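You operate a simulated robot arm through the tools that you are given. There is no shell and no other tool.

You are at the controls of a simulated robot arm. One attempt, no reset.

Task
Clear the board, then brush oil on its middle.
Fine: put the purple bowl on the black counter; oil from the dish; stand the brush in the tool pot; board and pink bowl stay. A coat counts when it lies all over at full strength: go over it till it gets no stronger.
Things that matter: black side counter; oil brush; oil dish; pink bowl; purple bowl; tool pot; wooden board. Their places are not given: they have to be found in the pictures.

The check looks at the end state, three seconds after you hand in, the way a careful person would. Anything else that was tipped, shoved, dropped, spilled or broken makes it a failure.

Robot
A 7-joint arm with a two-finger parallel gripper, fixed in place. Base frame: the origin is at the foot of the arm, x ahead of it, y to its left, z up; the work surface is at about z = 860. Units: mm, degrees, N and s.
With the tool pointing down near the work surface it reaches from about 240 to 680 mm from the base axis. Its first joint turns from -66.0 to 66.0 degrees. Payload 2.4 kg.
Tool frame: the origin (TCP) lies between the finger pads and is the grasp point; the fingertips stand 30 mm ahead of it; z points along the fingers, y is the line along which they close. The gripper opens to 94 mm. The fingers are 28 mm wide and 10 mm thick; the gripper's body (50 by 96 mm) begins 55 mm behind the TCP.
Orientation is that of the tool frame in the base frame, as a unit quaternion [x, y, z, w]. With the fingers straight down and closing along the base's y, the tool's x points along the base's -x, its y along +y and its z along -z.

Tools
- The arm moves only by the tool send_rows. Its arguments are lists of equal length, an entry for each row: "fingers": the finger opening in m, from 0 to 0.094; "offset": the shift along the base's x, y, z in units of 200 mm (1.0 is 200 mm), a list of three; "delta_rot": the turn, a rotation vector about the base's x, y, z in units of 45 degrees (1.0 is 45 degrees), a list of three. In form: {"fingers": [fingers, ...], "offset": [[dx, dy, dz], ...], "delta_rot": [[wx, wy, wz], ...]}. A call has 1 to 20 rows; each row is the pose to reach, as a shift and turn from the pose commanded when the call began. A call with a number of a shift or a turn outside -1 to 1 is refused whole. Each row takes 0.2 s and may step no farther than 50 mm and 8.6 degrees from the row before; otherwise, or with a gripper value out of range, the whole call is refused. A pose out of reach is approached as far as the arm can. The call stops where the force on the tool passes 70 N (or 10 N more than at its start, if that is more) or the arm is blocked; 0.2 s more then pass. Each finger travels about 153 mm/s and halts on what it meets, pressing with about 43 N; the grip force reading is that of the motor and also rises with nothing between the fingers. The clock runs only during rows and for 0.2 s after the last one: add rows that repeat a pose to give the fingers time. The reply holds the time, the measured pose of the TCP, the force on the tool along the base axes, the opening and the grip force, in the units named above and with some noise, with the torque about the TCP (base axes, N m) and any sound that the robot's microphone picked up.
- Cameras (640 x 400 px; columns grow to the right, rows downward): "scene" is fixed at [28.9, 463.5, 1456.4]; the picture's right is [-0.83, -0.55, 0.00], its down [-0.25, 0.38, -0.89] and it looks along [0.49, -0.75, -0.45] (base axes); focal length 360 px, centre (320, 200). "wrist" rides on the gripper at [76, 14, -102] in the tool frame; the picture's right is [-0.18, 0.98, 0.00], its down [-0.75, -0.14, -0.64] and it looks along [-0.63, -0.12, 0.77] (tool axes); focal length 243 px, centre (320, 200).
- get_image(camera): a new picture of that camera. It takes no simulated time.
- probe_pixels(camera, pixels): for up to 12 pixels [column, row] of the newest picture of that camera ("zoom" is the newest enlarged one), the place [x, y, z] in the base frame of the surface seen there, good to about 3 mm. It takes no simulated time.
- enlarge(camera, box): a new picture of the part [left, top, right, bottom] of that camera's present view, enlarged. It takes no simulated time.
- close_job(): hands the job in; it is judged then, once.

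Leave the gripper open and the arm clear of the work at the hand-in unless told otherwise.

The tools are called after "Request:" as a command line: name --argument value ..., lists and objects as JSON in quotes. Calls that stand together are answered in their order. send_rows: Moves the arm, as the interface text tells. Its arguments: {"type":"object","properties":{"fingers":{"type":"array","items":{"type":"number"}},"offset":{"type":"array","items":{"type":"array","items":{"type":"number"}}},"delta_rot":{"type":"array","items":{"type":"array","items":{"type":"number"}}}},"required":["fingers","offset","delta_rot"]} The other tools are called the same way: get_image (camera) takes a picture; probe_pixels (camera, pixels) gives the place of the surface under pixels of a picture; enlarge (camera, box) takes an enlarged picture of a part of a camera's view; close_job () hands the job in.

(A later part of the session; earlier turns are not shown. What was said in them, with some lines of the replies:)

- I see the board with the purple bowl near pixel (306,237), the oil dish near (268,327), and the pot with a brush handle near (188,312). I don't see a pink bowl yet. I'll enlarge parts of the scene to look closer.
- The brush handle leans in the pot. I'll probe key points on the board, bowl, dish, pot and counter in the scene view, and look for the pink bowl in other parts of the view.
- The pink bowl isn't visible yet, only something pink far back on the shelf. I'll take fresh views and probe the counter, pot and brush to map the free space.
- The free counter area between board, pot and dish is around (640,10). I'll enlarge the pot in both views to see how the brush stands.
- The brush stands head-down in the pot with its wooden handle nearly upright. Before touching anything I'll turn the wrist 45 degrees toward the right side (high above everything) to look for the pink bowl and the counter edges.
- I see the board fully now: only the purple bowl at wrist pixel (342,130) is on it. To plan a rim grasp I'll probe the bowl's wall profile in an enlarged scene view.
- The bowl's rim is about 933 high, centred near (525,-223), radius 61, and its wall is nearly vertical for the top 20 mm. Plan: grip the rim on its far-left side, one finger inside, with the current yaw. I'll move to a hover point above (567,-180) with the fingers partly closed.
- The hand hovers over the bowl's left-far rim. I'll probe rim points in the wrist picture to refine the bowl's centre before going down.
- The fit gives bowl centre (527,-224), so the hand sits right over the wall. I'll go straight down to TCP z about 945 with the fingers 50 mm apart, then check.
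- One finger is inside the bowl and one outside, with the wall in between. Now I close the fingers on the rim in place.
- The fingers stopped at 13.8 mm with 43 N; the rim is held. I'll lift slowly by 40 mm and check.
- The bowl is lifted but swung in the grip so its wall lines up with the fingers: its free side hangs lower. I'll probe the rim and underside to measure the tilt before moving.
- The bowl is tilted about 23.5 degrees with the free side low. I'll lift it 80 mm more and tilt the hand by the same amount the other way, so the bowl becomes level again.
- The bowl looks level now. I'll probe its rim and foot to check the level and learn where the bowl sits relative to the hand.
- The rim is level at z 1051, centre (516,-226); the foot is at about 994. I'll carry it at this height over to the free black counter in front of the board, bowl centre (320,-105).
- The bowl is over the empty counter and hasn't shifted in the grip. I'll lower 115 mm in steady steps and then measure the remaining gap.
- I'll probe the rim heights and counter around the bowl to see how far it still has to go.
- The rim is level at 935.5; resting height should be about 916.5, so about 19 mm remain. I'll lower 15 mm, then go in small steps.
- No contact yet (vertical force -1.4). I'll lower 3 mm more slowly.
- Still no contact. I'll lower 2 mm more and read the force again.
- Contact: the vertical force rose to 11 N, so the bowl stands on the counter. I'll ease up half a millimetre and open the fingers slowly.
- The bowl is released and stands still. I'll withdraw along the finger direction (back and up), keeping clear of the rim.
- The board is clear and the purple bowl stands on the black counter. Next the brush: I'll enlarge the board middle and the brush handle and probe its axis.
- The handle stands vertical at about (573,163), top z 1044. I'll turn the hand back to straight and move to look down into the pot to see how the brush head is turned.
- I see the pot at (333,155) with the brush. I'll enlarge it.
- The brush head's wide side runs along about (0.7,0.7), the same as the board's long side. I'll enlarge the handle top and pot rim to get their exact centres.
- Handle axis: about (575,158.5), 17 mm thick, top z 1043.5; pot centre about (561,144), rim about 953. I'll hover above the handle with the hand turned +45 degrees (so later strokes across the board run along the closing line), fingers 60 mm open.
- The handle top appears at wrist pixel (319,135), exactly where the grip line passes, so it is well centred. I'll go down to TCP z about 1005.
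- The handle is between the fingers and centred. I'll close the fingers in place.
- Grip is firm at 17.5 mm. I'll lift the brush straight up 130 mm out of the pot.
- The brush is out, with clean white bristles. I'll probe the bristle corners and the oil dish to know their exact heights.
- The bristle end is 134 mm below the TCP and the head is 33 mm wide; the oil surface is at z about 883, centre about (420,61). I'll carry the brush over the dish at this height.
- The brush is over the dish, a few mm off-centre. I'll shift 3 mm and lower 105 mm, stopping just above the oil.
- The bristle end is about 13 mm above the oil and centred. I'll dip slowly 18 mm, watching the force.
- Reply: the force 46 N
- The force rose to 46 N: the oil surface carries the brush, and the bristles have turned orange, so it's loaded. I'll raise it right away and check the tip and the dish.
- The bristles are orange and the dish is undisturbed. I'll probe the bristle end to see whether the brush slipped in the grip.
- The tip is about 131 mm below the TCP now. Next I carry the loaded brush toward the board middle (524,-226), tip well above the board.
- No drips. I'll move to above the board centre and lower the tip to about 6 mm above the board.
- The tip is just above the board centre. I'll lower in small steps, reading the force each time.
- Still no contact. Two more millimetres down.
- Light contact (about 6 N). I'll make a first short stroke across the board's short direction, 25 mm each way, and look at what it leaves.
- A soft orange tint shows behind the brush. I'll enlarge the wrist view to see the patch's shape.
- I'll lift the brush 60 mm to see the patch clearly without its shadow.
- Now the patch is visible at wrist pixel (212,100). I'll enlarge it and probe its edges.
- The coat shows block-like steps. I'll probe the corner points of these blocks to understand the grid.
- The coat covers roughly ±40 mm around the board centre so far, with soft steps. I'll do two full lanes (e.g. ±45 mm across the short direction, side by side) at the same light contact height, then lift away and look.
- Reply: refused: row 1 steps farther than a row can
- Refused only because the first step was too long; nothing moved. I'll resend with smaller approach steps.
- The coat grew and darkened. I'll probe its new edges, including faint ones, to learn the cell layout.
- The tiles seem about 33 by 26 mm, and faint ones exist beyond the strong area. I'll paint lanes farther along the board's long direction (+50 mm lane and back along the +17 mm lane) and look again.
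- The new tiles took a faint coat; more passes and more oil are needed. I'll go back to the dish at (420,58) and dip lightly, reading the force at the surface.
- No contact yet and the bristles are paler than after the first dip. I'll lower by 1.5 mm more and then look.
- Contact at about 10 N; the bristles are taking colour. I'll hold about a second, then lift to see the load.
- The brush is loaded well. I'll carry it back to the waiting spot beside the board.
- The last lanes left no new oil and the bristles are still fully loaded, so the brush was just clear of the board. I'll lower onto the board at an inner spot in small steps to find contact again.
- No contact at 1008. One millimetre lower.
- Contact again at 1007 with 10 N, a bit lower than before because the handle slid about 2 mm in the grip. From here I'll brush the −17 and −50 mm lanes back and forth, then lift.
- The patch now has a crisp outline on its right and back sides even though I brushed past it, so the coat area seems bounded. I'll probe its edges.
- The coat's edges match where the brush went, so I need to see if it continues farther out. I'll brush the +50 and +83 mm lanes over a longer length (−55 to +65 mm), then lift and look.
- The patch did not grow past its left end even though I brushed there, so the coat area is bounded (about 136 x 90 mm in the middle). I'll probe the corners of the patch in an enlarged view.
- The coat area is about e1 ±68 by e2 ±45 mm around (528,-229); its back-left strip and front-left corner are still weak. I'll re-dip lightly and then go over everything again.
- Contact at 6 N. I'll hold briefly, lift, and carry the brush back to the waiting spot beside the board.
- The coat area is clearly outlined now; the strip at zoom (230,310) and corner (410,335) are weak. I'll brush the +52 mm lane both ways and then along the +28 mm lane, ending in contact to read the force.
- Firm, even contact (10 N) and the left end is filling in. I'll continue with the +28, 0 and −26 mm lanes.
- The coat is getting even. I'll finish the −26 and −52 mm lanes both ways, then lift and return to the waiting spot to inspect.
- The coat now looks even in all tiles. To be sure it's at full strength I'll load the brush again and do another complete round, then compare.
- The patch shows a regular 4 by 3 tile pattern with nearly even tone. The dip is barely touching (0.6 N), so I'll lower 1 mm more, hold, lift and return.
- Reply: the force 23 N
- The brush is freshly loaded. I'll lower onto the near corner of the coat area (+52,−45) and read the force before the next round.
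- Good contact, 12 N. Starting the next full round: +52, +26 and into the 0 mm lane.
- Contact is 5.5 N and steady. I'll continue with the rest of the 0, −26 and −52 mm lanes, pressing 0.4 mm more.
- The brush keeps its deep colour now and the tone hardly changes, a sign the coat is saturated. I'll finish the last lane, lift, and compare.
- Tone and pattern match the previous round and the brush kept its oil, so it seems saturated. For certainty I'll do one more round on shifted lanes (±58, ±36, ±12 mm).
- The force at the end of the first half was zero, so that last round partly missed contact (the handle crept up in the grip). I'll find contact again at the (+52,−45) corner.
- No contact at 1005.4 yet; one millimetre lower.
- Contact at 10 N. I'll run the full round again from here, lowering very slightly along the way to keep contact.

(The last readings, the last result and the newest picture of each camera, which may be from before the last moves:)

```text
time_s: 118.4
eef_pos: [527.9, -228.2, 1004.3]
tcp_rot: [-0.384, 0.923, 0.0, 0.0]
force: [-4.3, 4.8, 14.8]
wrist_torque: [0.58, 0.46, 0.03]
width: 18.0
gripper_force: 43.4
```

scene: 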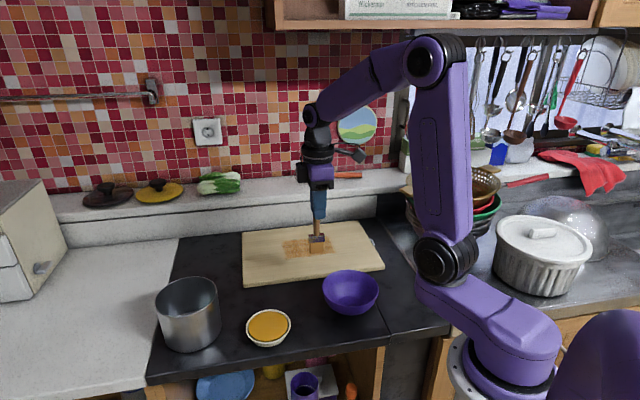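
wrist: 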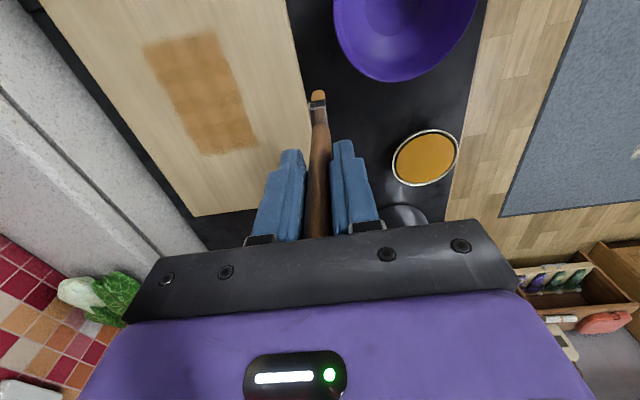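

Contact is steady (15 N). I'll continue with the 0, −26 and −52 mm lanes.

Request:
send_rows --fingers '[0, 0, 0, 0, 0, 0, 0, 0, 0, 0, 0, 0, 0, 0, 0, 0, 0, 0, 0, 0]' --offset '[[0.0808, -0.0818, 0], [0.1617, -0.1635, 0], [0.0808, -0.0818, 0], [0, 0, 0], [-0.0808, 0.0818, 0], [-0.1617, 0.1635, 0], [-0.2541, 0.0721, 0], [-0.1732, -0.0096, 0], [-0.0924, -0.0914, 0], [-0.0116, -0.1732, 0], [0.0693, -0.2549, 0], [-0.0116, -0.1732, 0], [-0.0924, -0.0914, 0], [-0.1732, -0.0096, 0], [-0.2541, 0.0721, 0], [-0.3466, -0.0193, 0], [-0.2657, -0.101, 0], [-0.1849, -0.1828, 0], [-0.1041, -0.2646, 0], [-0.0232, -0.3463, 0]]' --delta_rot '[[0, 0, 0], [0, 0, 0], [0, 0, 0], [0, 0, 0], [0, 0, 0], [0, 0, 0], [0, 0, 0], [0, 0, 0], [0, 0, 0], [0, 0, 0], [0, 0, 0], [0, 0, 0], [0, 0, 0], [0, 0, 0], [0, 0, 0], [0, 0, 0], [0, 0, 0], [0, 0, 0], [0, 0, 0], [0, 0, 0]]'

Request:
send_rows --fingers '[0, 0, 0, 0, 0, 0, 0, 0, 0, 0]' --offset '[[-0.0808, 0.0818, 0], [-0.1617, 0.1635, 0], [-0.2425, 0.2453, 0], [-0.3234, 0.3271, 0], [-0.3234, 0.3271, 0.15], [-0.36, 0.46, 0.25], [-0.41, 0.62, 0.35], [-0.45, 0.76, 0.414], [-0.495, 0.8565, 0.425], [-0.495, 0.8565, 0.425]]' --delta_rot '[[0, 0, 0], [0, 0, 0], [0, 0, 0], [0, 0, 0], [0, 0, 0], [0, 0, 0], [0, 0, 0], [0, 0, 0], [0, 0, 0], [0, 0, 0]]'

Request:
get_image --camera "wrist"

Request:
enlarge --camera "wrist" --box '[140, 30, 300, 160]'

Request:
enlarge --camera "scene" --box '[230, 190, 390, 300]'

```text
time_s: 122.6
eef_pos: [523.9, -298.7, 1004.9]
tcp_rot: [-0.383, 0.924, 0.0, 0.0]
force: [-4.1, 2.6, 14.2]
wrist_torque: [0.48, 0.46, 0.02]
width: 17.6
gripper_force: 42.8
```

```text
time_s: 124.8
eef_pos: [424.0, -125.6, 1088.4]
tcp_rot: [-0.383, 0.924, 0.0, 0.0]
force: [0.1, -0.4, -0.3]
wrist_torque: [0.01, 0.01, -0.03]
width: 17.7
gripper_force: 42.7
```

```text
taken
```

wrist: 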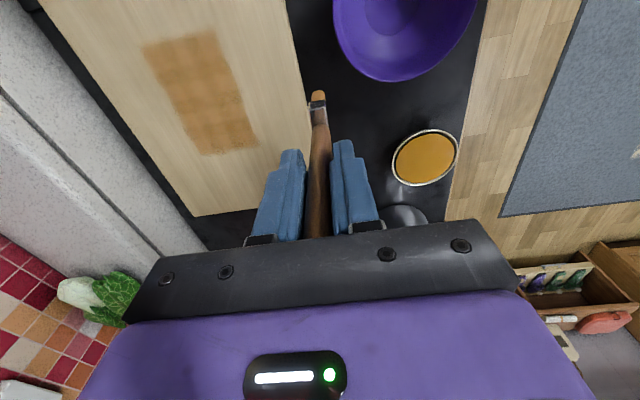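

```text
3.08 times, centred on (220, 95) of wrist
```

zoom: 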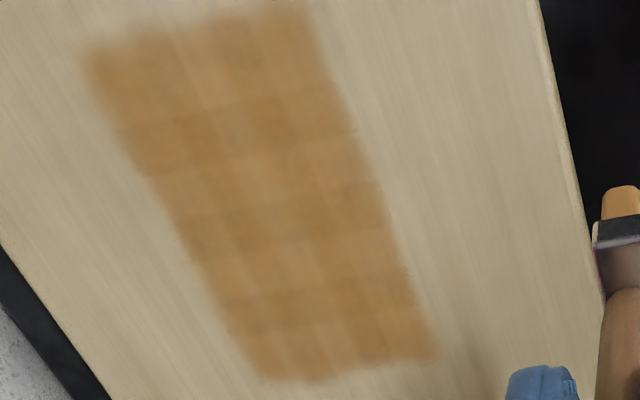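

```text
3.64 times, centred on (310, 245) of scene
```

zoom: 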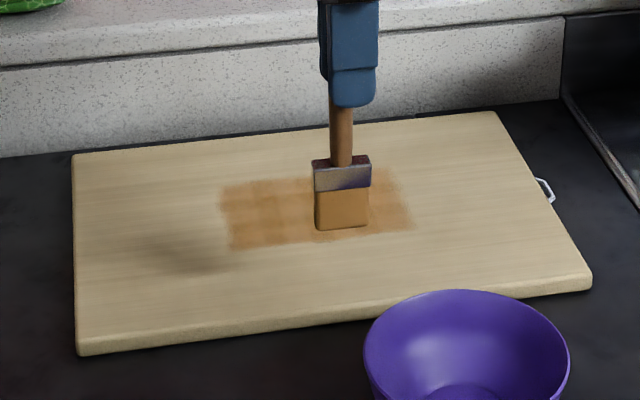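

Nothing changed from the previous round and the brush keeps its oil, so the coat is at full strength. Before returning the brush I'll check whether it's still straight in the grip by probing handle and bristle corners.

Request:
enlarge --camera "scene" --box '[290, 205, 350, 265]'

Request:
probe_pixels --camera "zoom" --pixels '[[205, 90], [205, 150], [180, 90], [180, 150], [115, 180], [290, 180], [120, 300], [290, 295], [130, 380], [290, 370], [200, 375], [200, 345]]'

```text
6.67 times, centred on (320, 235) of scene
```

zoom: 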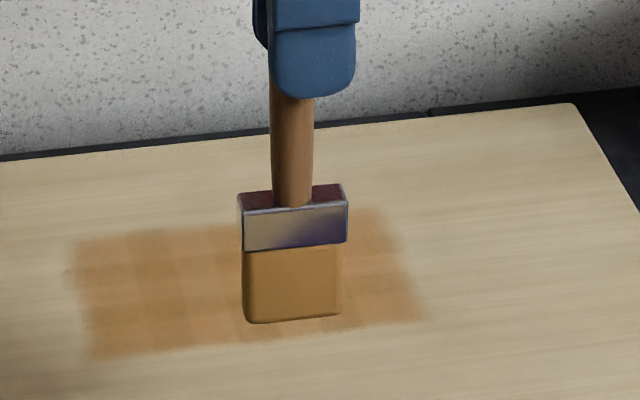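

```text
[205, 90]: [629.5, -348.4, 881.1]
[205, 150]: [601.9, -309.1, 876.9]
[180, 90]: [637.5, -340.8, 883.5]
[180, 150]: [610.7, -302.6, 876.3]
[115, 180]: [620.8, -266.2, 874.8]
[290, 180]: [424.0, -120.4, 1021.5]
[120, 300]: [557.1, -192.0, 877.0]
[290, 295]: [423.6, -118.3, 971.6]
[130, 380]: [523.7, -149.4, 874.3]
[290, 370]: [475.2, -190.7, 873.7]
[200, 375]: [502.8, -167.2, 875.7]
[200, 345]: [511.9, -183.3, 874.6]
```

I misjudged the positions; the brush is at column 290 in this enlargement. Probing it there.

Request:
probe_pixels --camera "zoom" --pixels '[[292, 110], [292, 150], [292, 190], [280, 110], [280, 190], [304, 110], [304, 190], [248, 225], [342, 222], [250, 314], [334, 308], [292, 316]]'

```text
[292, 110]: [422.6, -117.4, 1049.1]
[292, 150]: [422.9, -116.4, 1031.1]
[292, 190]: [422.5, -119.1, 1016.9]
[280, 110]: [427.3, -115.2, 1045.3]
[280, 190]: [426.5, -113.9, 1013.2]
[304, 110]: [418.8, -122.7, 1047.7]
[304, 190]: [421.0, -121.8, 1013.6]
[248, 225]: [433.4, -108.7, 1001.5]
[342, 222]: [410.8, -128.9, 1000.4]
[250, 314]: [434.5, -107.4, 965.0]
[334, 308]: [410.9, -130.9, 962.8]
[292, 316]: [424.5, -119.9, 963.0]
```

The brush is straight and vertical in the grip (tip about 127 mm below the TCP). I'll raise it and carry it toward the pot in two legs, tip well above the rim.

Request:
send_rows --fingers '[0, 0, 0, 0, 0, 0, 0]' --offset '[[0.03, 0.06, 0.12], [0.08, 0.16, 0.18], [0.17, 0.32, 0.18], [0.26, 0.49, 0.18], [0.34, 0.65, 0.18], [0.375, 0.715, 0.18], [0.375, 0.715, 0.18]]' --delta_rot '[[0, 0, 0], [0, 0, 0], [0, 0, 0], [0, 0, 0], [0, 0, 0], [0, 0, 0], [0, 0, 0]]'

Request:
send_rows --fingers '[0, 0, 0, 0, 0, 0, 0]' --offset '[[0.03, 0.06, 0], [0.1, 0.19, 0], [0.19, 0.36, 0], [0.28, 0.53, 0], [0.35, 0.665, 0], [0.3745, 0.711, 0], [0.3745, 0.711, 0]]' --delta_rot '[[0, 0, 0], [0, 0, 0], [0, 0, 0], [0, 0, 0], [0, 0, 0], [0, 0, 0], [0, 0, 0]]'

Request:
get_image --camera "scene"

Request:
get_image --camera "wrist"

Request:
enlarge --camera "scene" --box '[130, 180, 250, 360]'

```text
time_s: 126.4
eef_pos: [499.6, 12.6, 1125.3]
tcp_rot: [-0.383, 0.924, 0.0, 0.0]
force: [-0.9, -0.5, -1.5]
wrist_torque: [-0.02, -0.03, 0.02]
width: 17.7
gripper_force: 43.0
```

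```text
time_s: 128.0
eef_pos: [575.8, 157.9, 1125.1]
tcp_rot: [-0.382, 0.924, 0.001, 0.0]
force: [-0.1, 0.4, -0.5]
wrist_torque: [-0.03, -0.03, 0.01]
width: 18.0
gripper_force: 43.0
```

```text
taken
```

scene: 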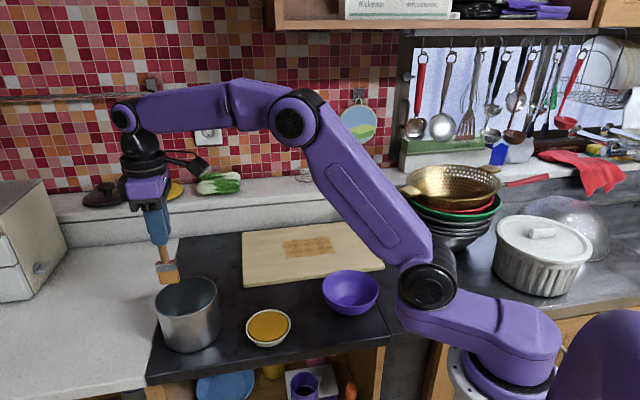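

```text
taken
```

wrist: 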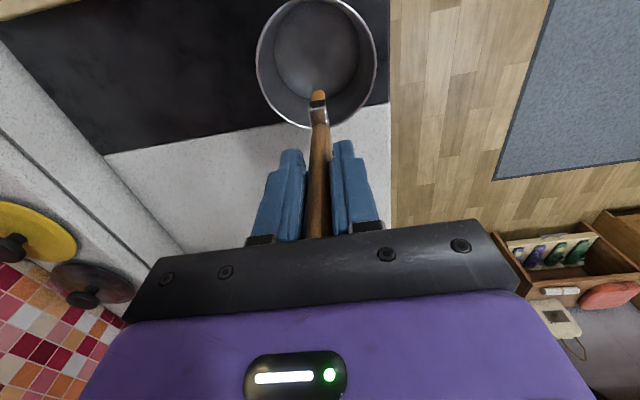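

```text
2.22 times, centred on (190, 270) of scene
```

zoom: 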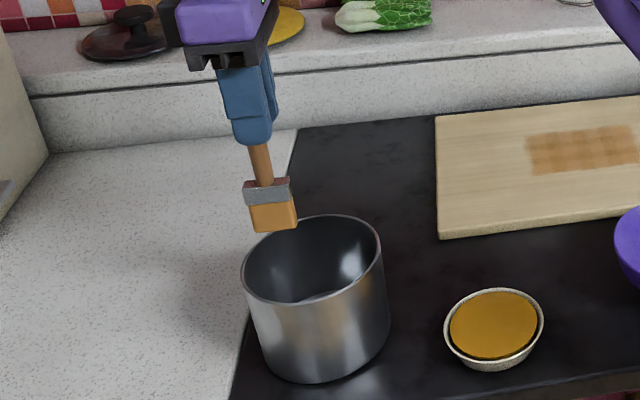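

The brush hangs over the pot where it originally stood; nothing has moved. I'll lower it 115 mm into the pot.

Request:
send_rows --fingers '[0, 0, 0, 0, 0, 0]' --offset '[[0, 0, -0.12], [0, 0, -0.26], [0, 0, -0.4], [0, 0, -0.52], [0, 0, -0.575], [0, 0, -0.575]]' --delta_rot '[[0, 0, 0], [0, 0, 0], [0, 0, 0], [0, 0, 0], [0, 0, 0], [0, 0, 0]]'

Request:
get_image --camera "wrist"

Request:
enlarge --camera "scene" --box '[130, 220, 250, 360]'

```text
time_s: 129.4
eef_pos: [574.9, 156.7, 1008.9]
tcp_rot: [-0.383, 0.924, 0.0, 0.0]
force: [-0.4, -0.2, -0.3]
wrist_torque: [-0.01, -0.02, -0.02]
width: 17.9
gripper_force: 42.5
```

```text
taken
```

wrist: 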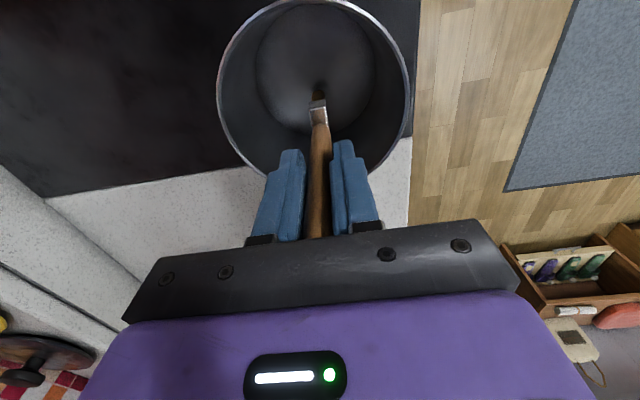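

```text
2.86 times, centred on (190, 290) of scene
```

zoom: 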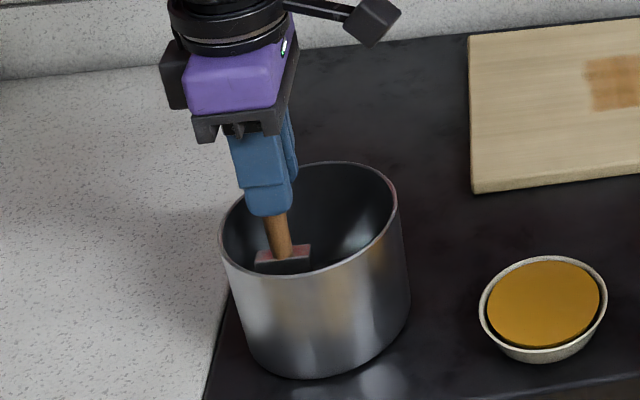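

The head is well inside the pot. I'll go down 7 mm, then in 2 mm steps until I feel the floor.

Request:
send_rows --fingers '[0, 0, 0]' --offset '[[0, 0, -0.02], [0, 0, -0.035], [0, 0, -0.035]]' --delta_rot '[[0, 0, 0], [0, 0, 0], [0, 0, 0]]'

Request:
send_rows --fingers '[0, 0]' --offset '[[0, 0, -0.008], [0, 0, -0.008]]' --delta_rot '[[0, 0, 0], [0, 0, 0]]'

```text
time_s: 130.2
eef_pos: [575.1, 157.0, 1002.4]
tcp_rot: [-0.382, 0.924, 0.0, 0.0]
force: [0.8, -0.5, -0.7]
wrist_torque: [-0.02, 0.0, -0.02]
width: 17.7
gripper_force: 43.1
```

```text
time_s: 130.8
eef_pos: [574.8, 158.8, 1000.6]
tcp_rot: [-0.383, 0.924, 0.001, 0.0]
force: [-0.6, 0.2, 0.2]
wrist_torque: [0.01, 0.04, -0.02]
width: 17.8
gripper_force: 43.2
```

No floor yet. Another 1.2 mm.

Request:
send_rows --fingers '[0, 0]' --offset '[[0, 0, -0.006], [0, 0, -0.006]]' --delta_rot '[[0, 0, 0], [0, 0, 0]]'

```text
time_s: 131.4
eef_pos: [574.9, 156.8, 1000.0]
tcp_rot: [-0.383, 0.924, -0.001, 0.0]
force: [-0.1, -0.4, 0.0]
wrist_torque: [0.02, -0.02, 0.02]
width: 18.0
gripper_force: 42.7
```

Still free. Another 1.2 mm down.

Request:
send_rows --fingers '[0, 0]' --offset '[[0, 0, -0.006], [0, 0, -0.006]]' --delta_rot '[[0, 0, 0], [0, 0, 0]]'

Request:
enlarge --camera "scene" --box '[145, 255, 235, 325]'

```text
time_s: 132.0
eef_pos: [574.4, 156.9, 999.5]
tcp_rot: [-0.382, 0.924, 0.0, 0.0]
force: [0.2, 0.3, 0.5]
wrist_torque: [-0.04, 0.01, 0.04]
width: 17.9
gripper_force: 43.2
```

```text
5.71 times, centred on (190, 290) of scene
```

zoom: 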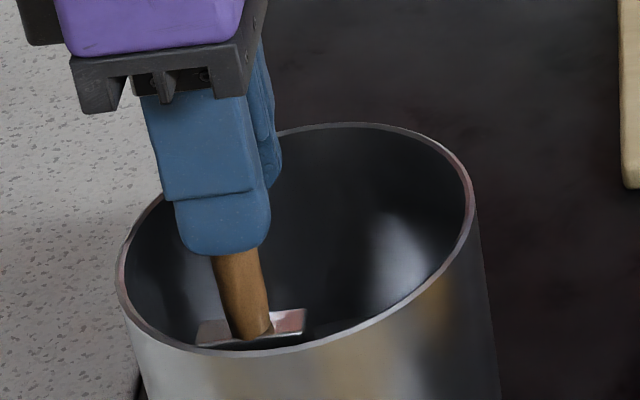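

Almost as low as originally. Another millimetre.

Request:
send_rows --fingers '[0, 0]' --offset '[[0, 0, -0.005], [0, 0, -0.005]]' --delta_rot '[[0, 0, 0], [0, 0, 0]]'

```text
time_s: 132.6
eef_pos: [575.1, 157.6, 997.4]
tcp_rot: [-0.382, 0.924, 0.0, 0.0]
force: [-0.4, 0.6, -0.7]
wrist_torque: [0.01, -0.02, -0.01]
width: 18.0
gripper_force: 42.9
```

Still no floor contact. Another 1.2 mm.

Request:
send_rows --fingers '[0, 0]' --offset '[[0, 0, -0.006], [0, 0, -0.006]]' --delta_rot '[[0, 0, 0], [0, 0, 0]]'

```text
time_s: 133.2
eef_pos: [575.9, 158.6, 996.8]
tcp_rot: [-0.382, 0.924, 0.0, 0.0]
force: [-1.4, -1.3, 1.1]
wrist_torque: [-0.04, 0.11, 0.03]
width: 18.1
gripper_force: 43.0
```

Perhaps just touching (torque and force rising slightly). Another 0.8 mm.

Request:
send_rows --fingers '[0, 0]' --offset '[[0, 0, -0.004], [0, 0, -0.004]]' --delta_rot '[[0, 0, 0], [0, 0, 0]]'

Request:
enlarge --camera "scene" --box '[145, 255, 235, 325]'

```text
time_s: 133.8
eef_pos: [575.3, 156.9, 995.7]
tcp_rot: [-0.383, 0.924, -0.001, 0.001]
force: [-2.5, -0.5, 14.4]
wrist_torque: [-0.1, 0.32, 0.03]
width: 17.7
gripper_force: 42.3
```

```text
5.71 times, centred on (190, 290) of scene
```

zoom: 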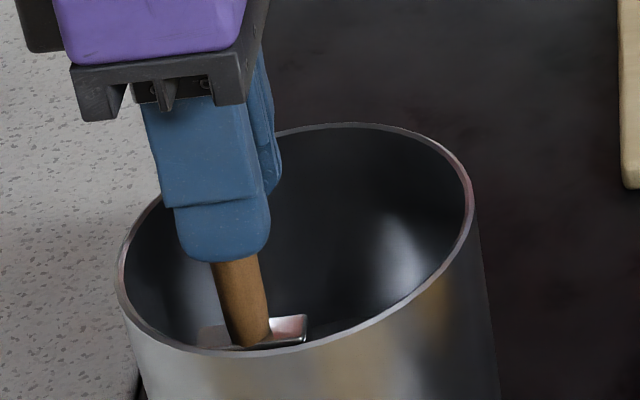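

Floor contact, 14 N. I'll ease up 0.6 mm so nothing is strained and open the fingers slowly to 35 mm.

Request:
send_rows --fingers '[0.0, 0.0, 0.018, 0.019, 0.021, 0.024, 0.03, 0.035, 0.035]' --offset '[[0, 0, 0.003], [0, 0, 0.003], [0, 0, 0.003], [0, 0, 0.003], [0, 0, 0.003], [0, 0, 0.003], [0, 0, 0.003], [0, 0, 0.003], [0, 0, 0.003]]' --delta_rot '[[0, 0, 0], [0, 0, 0], [0, 0, 0], [0, 0, 0], [0, 0, 0], [0, 0, 0], [0, 0, 0], [0, 0, 0], [0, 0, 0]]'

Request:
enlarge --camera "scene" --box '[145, 245, 235, 325]'

Request:
get_image --camera "wrist"

```text
time_s: 135.8
eef_pos: [574.9, 158.1, 995.0]
tcp_rot: [-0.382, 0.924, 0.0, 0.0]
force: [0.4, -0.1, 0.0]
wrist_torque: [-0.02, -0.02, -0.03]
width: 35.1
gripper_force: 0.1
```

```text
5.00 times, centred on (190, 285) of scene
```

zoom: 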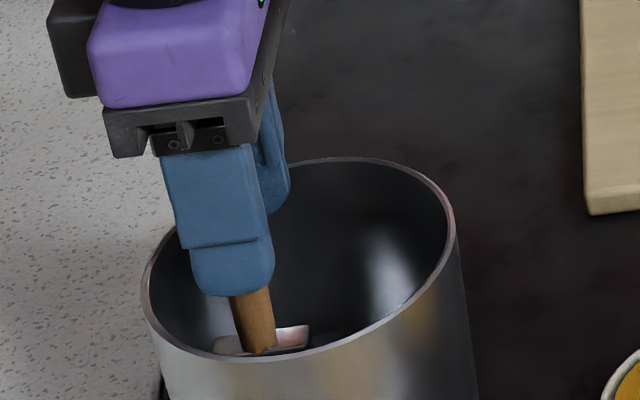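

```text
taken
```

wrist: 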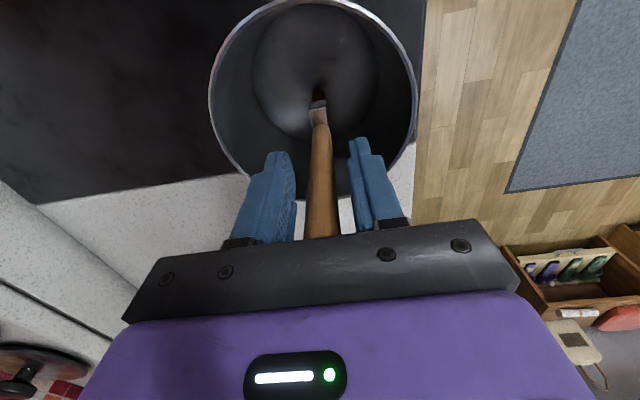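

The brush stands by itself, upright between the open fingers. I'll open a little more and lift straight up, slowly at first.

Request:
send_rows --fingers '[0.045, 0.055, 0.055, 0.055, 0.055, 0.055, 0.055, 0.055, 0.055]' --offset '[[0, 0, 0], [0, 0, 0.01], [0, 0, 0.05], [0, 0, 0.12], [0, 0, 0.22], [0, 0, 0.34], [0, 0, 0.5], [0, 0, 0.65], [0, 0, 0.65]]' --delta_rot '[[0, 0, 0], [0, 0, 0], [0, 0, 0], [0, 0, 0], [0, 0, 0], [0, 0, 0], [0, 0, 0], [0, 0, 0], [0, 0, 0]]'

Request:
get_image --camera "wrist"

Request:
get_image --camera "scene"

Request:
enlarge --camera "scene" --box '[145, 245, 235, 360]'

```text
time_s: 137.8
eef_pos: [574.7, 158.9, 1125.0]
tcp_rot: [-0.382, 0.924, -0.001, 0.0]
force: [-0.4, 0.0, -0.2]
wrist_torque: [0.0, 0.01, 0.04]
width: 55.1
gripper_force: 0.0
```

```text
taken
```

wrist: 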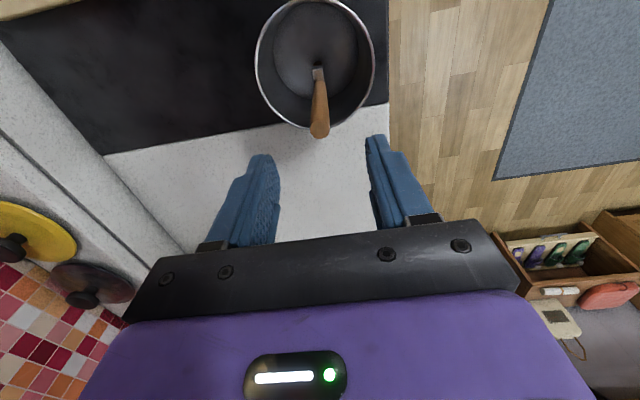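

```text
taken
```

scene: 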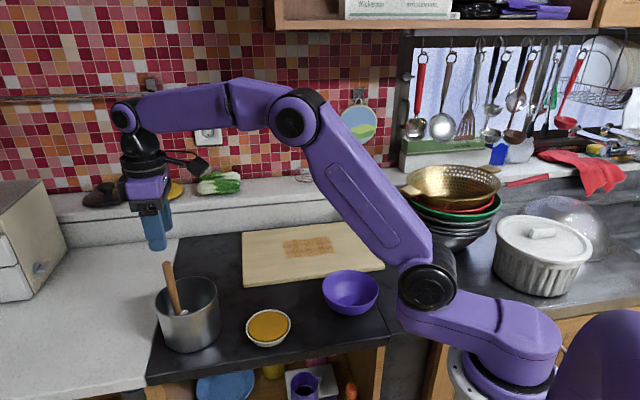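

```text
3.48 times, centred on (190, 302) of scene
```

zoom: 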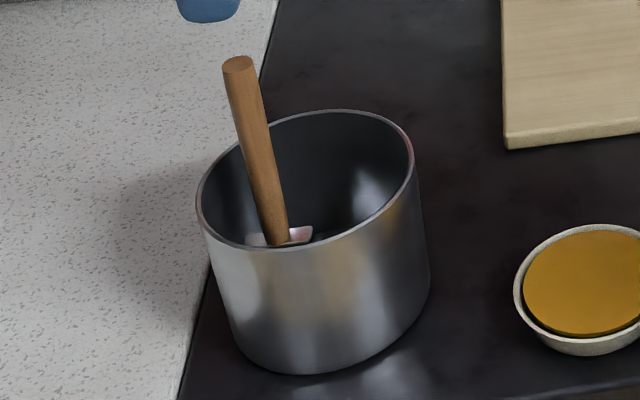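

The brush stands upright in the pot as it did originally. I'll take a closer look at the counter's seam beside the purple bowl and at the coat, to confirm everything is where it should be.

Request:
enlarge --camera "scene" --box '[310, 210, 470, 400]'

Request:
probe_pixels --camera "scene" --pixels '[[350, 291], [350, 313], [324, 290], [377, 290], [365, 280], [375, 300], [392, 320], [415, 310], [440, 318], [385, 335], [310, 320], [300, 300]]'

Request:
enlarge --camera "scene" --box '[230, 210, 390, 300]'

```text
2.11 times, centred on (390, 305) of scene
```

zoom: 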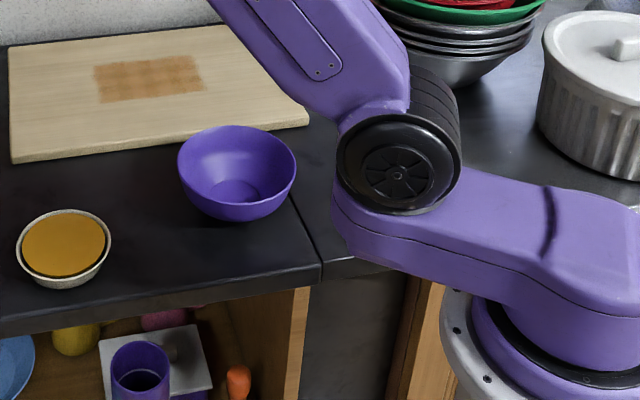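

```text
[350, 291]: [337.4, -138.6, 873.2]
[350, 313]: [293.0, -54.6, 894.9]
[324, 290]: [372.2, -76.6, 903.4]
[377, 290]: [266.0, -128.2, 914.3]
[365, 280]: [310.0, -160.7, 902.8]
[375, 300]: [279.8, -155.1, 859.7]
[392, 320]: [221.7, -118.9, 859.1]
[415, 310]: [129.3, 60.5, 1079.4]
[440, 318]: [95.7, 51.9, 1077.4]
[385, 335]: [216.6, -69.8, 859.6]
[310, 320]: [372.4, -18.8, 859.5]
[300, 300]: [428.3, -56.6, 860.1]
```

```text
4.00 times, centred on (310, 255) of scene
```

zoom: 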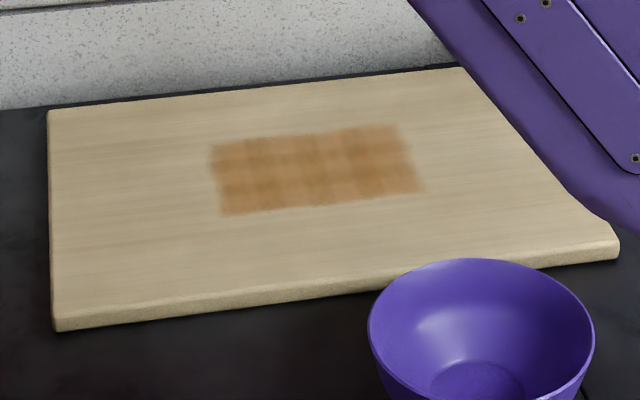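

The purple bowl's foot is on the main black counter, and the coat patch is clean and compact. I'll enlarge the coat strongly to check that every tile is equally strong.

Request:
enlarge --camera "scene" --box '[278, 235, 342, 270]'

```text
10.00 times, centred on (310, 252) of scene
```

zoom: 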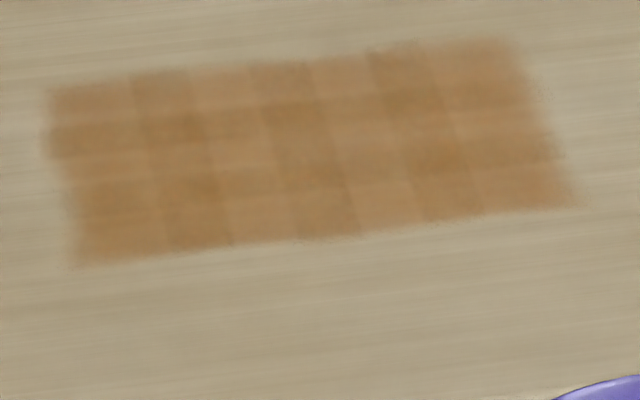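

All 12 tiles show the same tone. I'll now move the arm up and away to its starting area, fingers open, turning the hand back, and take a last look.

Request:
send_rows --fingers '[0.06, 0.07, 0.08, 0.09, 0.094, 0.094, 0.094, 0.094, 0.094]' --offset '[[0, 0, 0.2], [0, 0, 0.4], [-0.05, -0.12, 0.48], [-0.15, -0.3, 0.48], [-0.25, -0.48, 0.48], [-0.35, -0.66, 0.48], [-0.45, -0.84, 0.48], [-0.5, -0.98, 0.48], [-0.5, -0.98, 0.48]]' --delta_rot '[[0, 0, 0], [0, 0, 0], [0, 0, -0.15], [0, 0, -0.3], [0, 0, -0.45], [0, 0, -0.6], [0, 0, -0.75], [0, 0, -0.9], [0, 0, -1.0]]'

Request:
send_rows --fingers '[0.094, 0.094, 0.094, 0.094, 0.094]' --offset '[[-0.05, -0.15, 0], [-0.1, -0.33, 0], [-0.15, -0.5, 0], [-0.2, -0.6, 0], [-0.2, -0.6, 0]]' --delta_rot '[[0, 0, 0], [0, 0, 0], [0, 0, 0], [0, 0, 0], [0, 0, 0]]'

Request:
get_image --camera "scene"

Request:
get_image --camera "wrist"

Request:
enlarge --camera "wrist" --box '[180, 0, 420, 200]'

```text
time_s: 139.8
eef_pos: [474.5, -38.4, 1223.8]
tcp_rot: [0.0, 1.0, 0.0, 0.0]
force: [-0.2, 0.2, 1.0]
wrist_torque: [-0.01, -0.01, -0.02]
width: 94.0
gripper_force: 0.1
```

```text
time_s: 141.0
eef_pos: [433.8, -156.9, 1223.6]
tcp_rot: [0.0, 1.0, 0.0, 0.0]
force: [-0.2, -0.1, 0.0]
wrist_torque: [-0.01, 0.01, 0.0]
width: 94.1
gripper_force: 0.0
```

```text
taken
```

scene: 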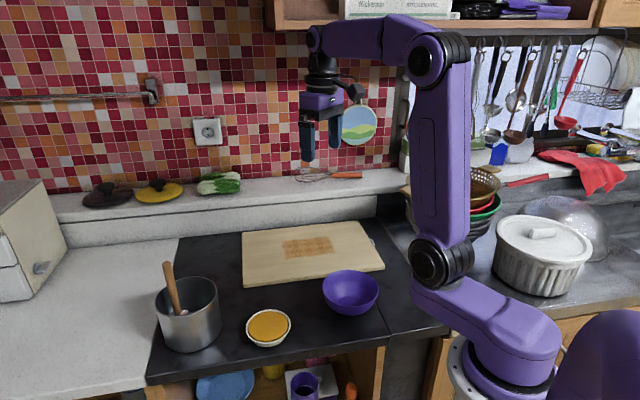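

```text
taken
```

wrist: 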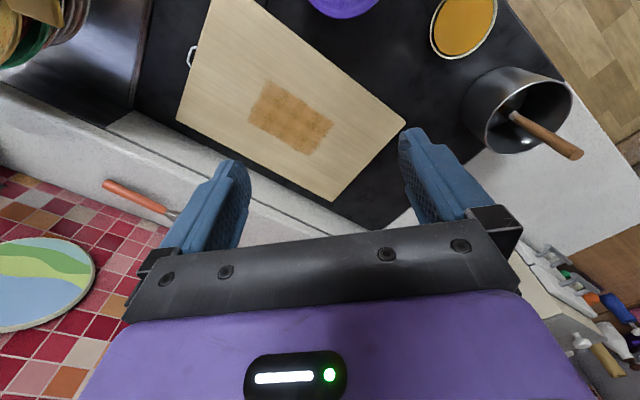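

```text
2.00 times, centred on (300, 100) of wrist
```

zoom: 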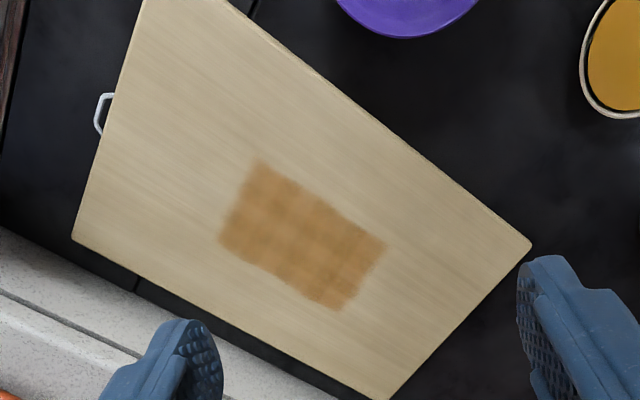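

Pot, dish and board appear at the same wrist pixels as at the start. One last close look at the coat from above.

Request:
enlarge --camera "wrist" --box '[240, 70, 345, 165]'

Request:
enlarge --camera "scene" --box '[140, 200, 400, 380]'

```text
4.21 times, centred on (292, 118) of wrist
```

zoom: 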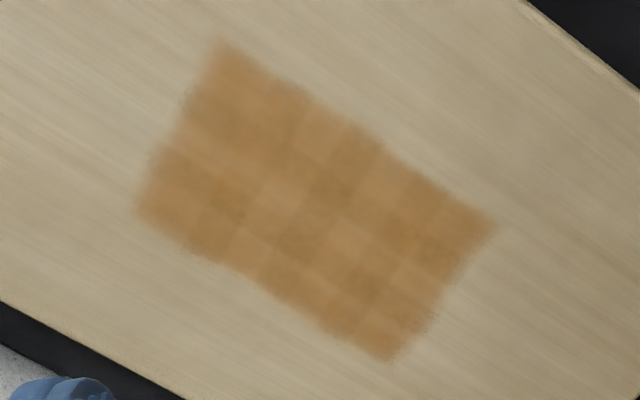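

```text
2.22 times, centred on (270, 290) of scene
```

zoom: 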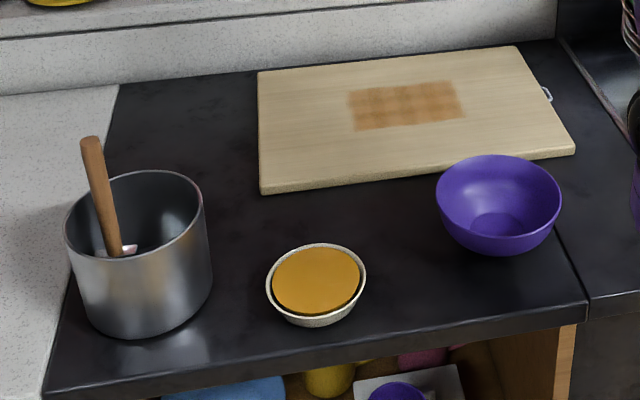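

The coat is even over the whole area. The purple bowl stands on the black counter, the brush is upright in the pot, and the dish and board haven't moved. The arm is clear and the gripper is open. I never saw the pink bowl, so I haven't touched it. I'm handing in now.

Request:
close_job

```text
The job is handed in.
```

The board is cleared and its middle is oiled, and I've handed the job in. I haven't been told the result of the check.

- **Purple bowl:** it stands level on the black counter in front of the board. I took "black side counter" to mean the main black slab. A narrower black strip lies across a seam to its right, and the bowl's foot isn't on that.
- **Oil coat:** it fills an area of about 136 by 90 mm in the middle of the board. Brushing past that area left no oil. The last full pass made it no darker and the brush kept its oil, so I took it as full strength.
- **Brush:** it stands upright in the tool pot, in the same place and turned the same way as before. Its bristles still hold oil.
- **Oil dish, pot and board:** all three look the same in the pictures as at the start, and I saw no drips.
- **Pink bowl:** I never saw it in any picture, so I can't confirm where it is. There was something pink far back on the shelf under the counter, and I didn't go near it.

The arm is back above its starting spot with the gripper open.
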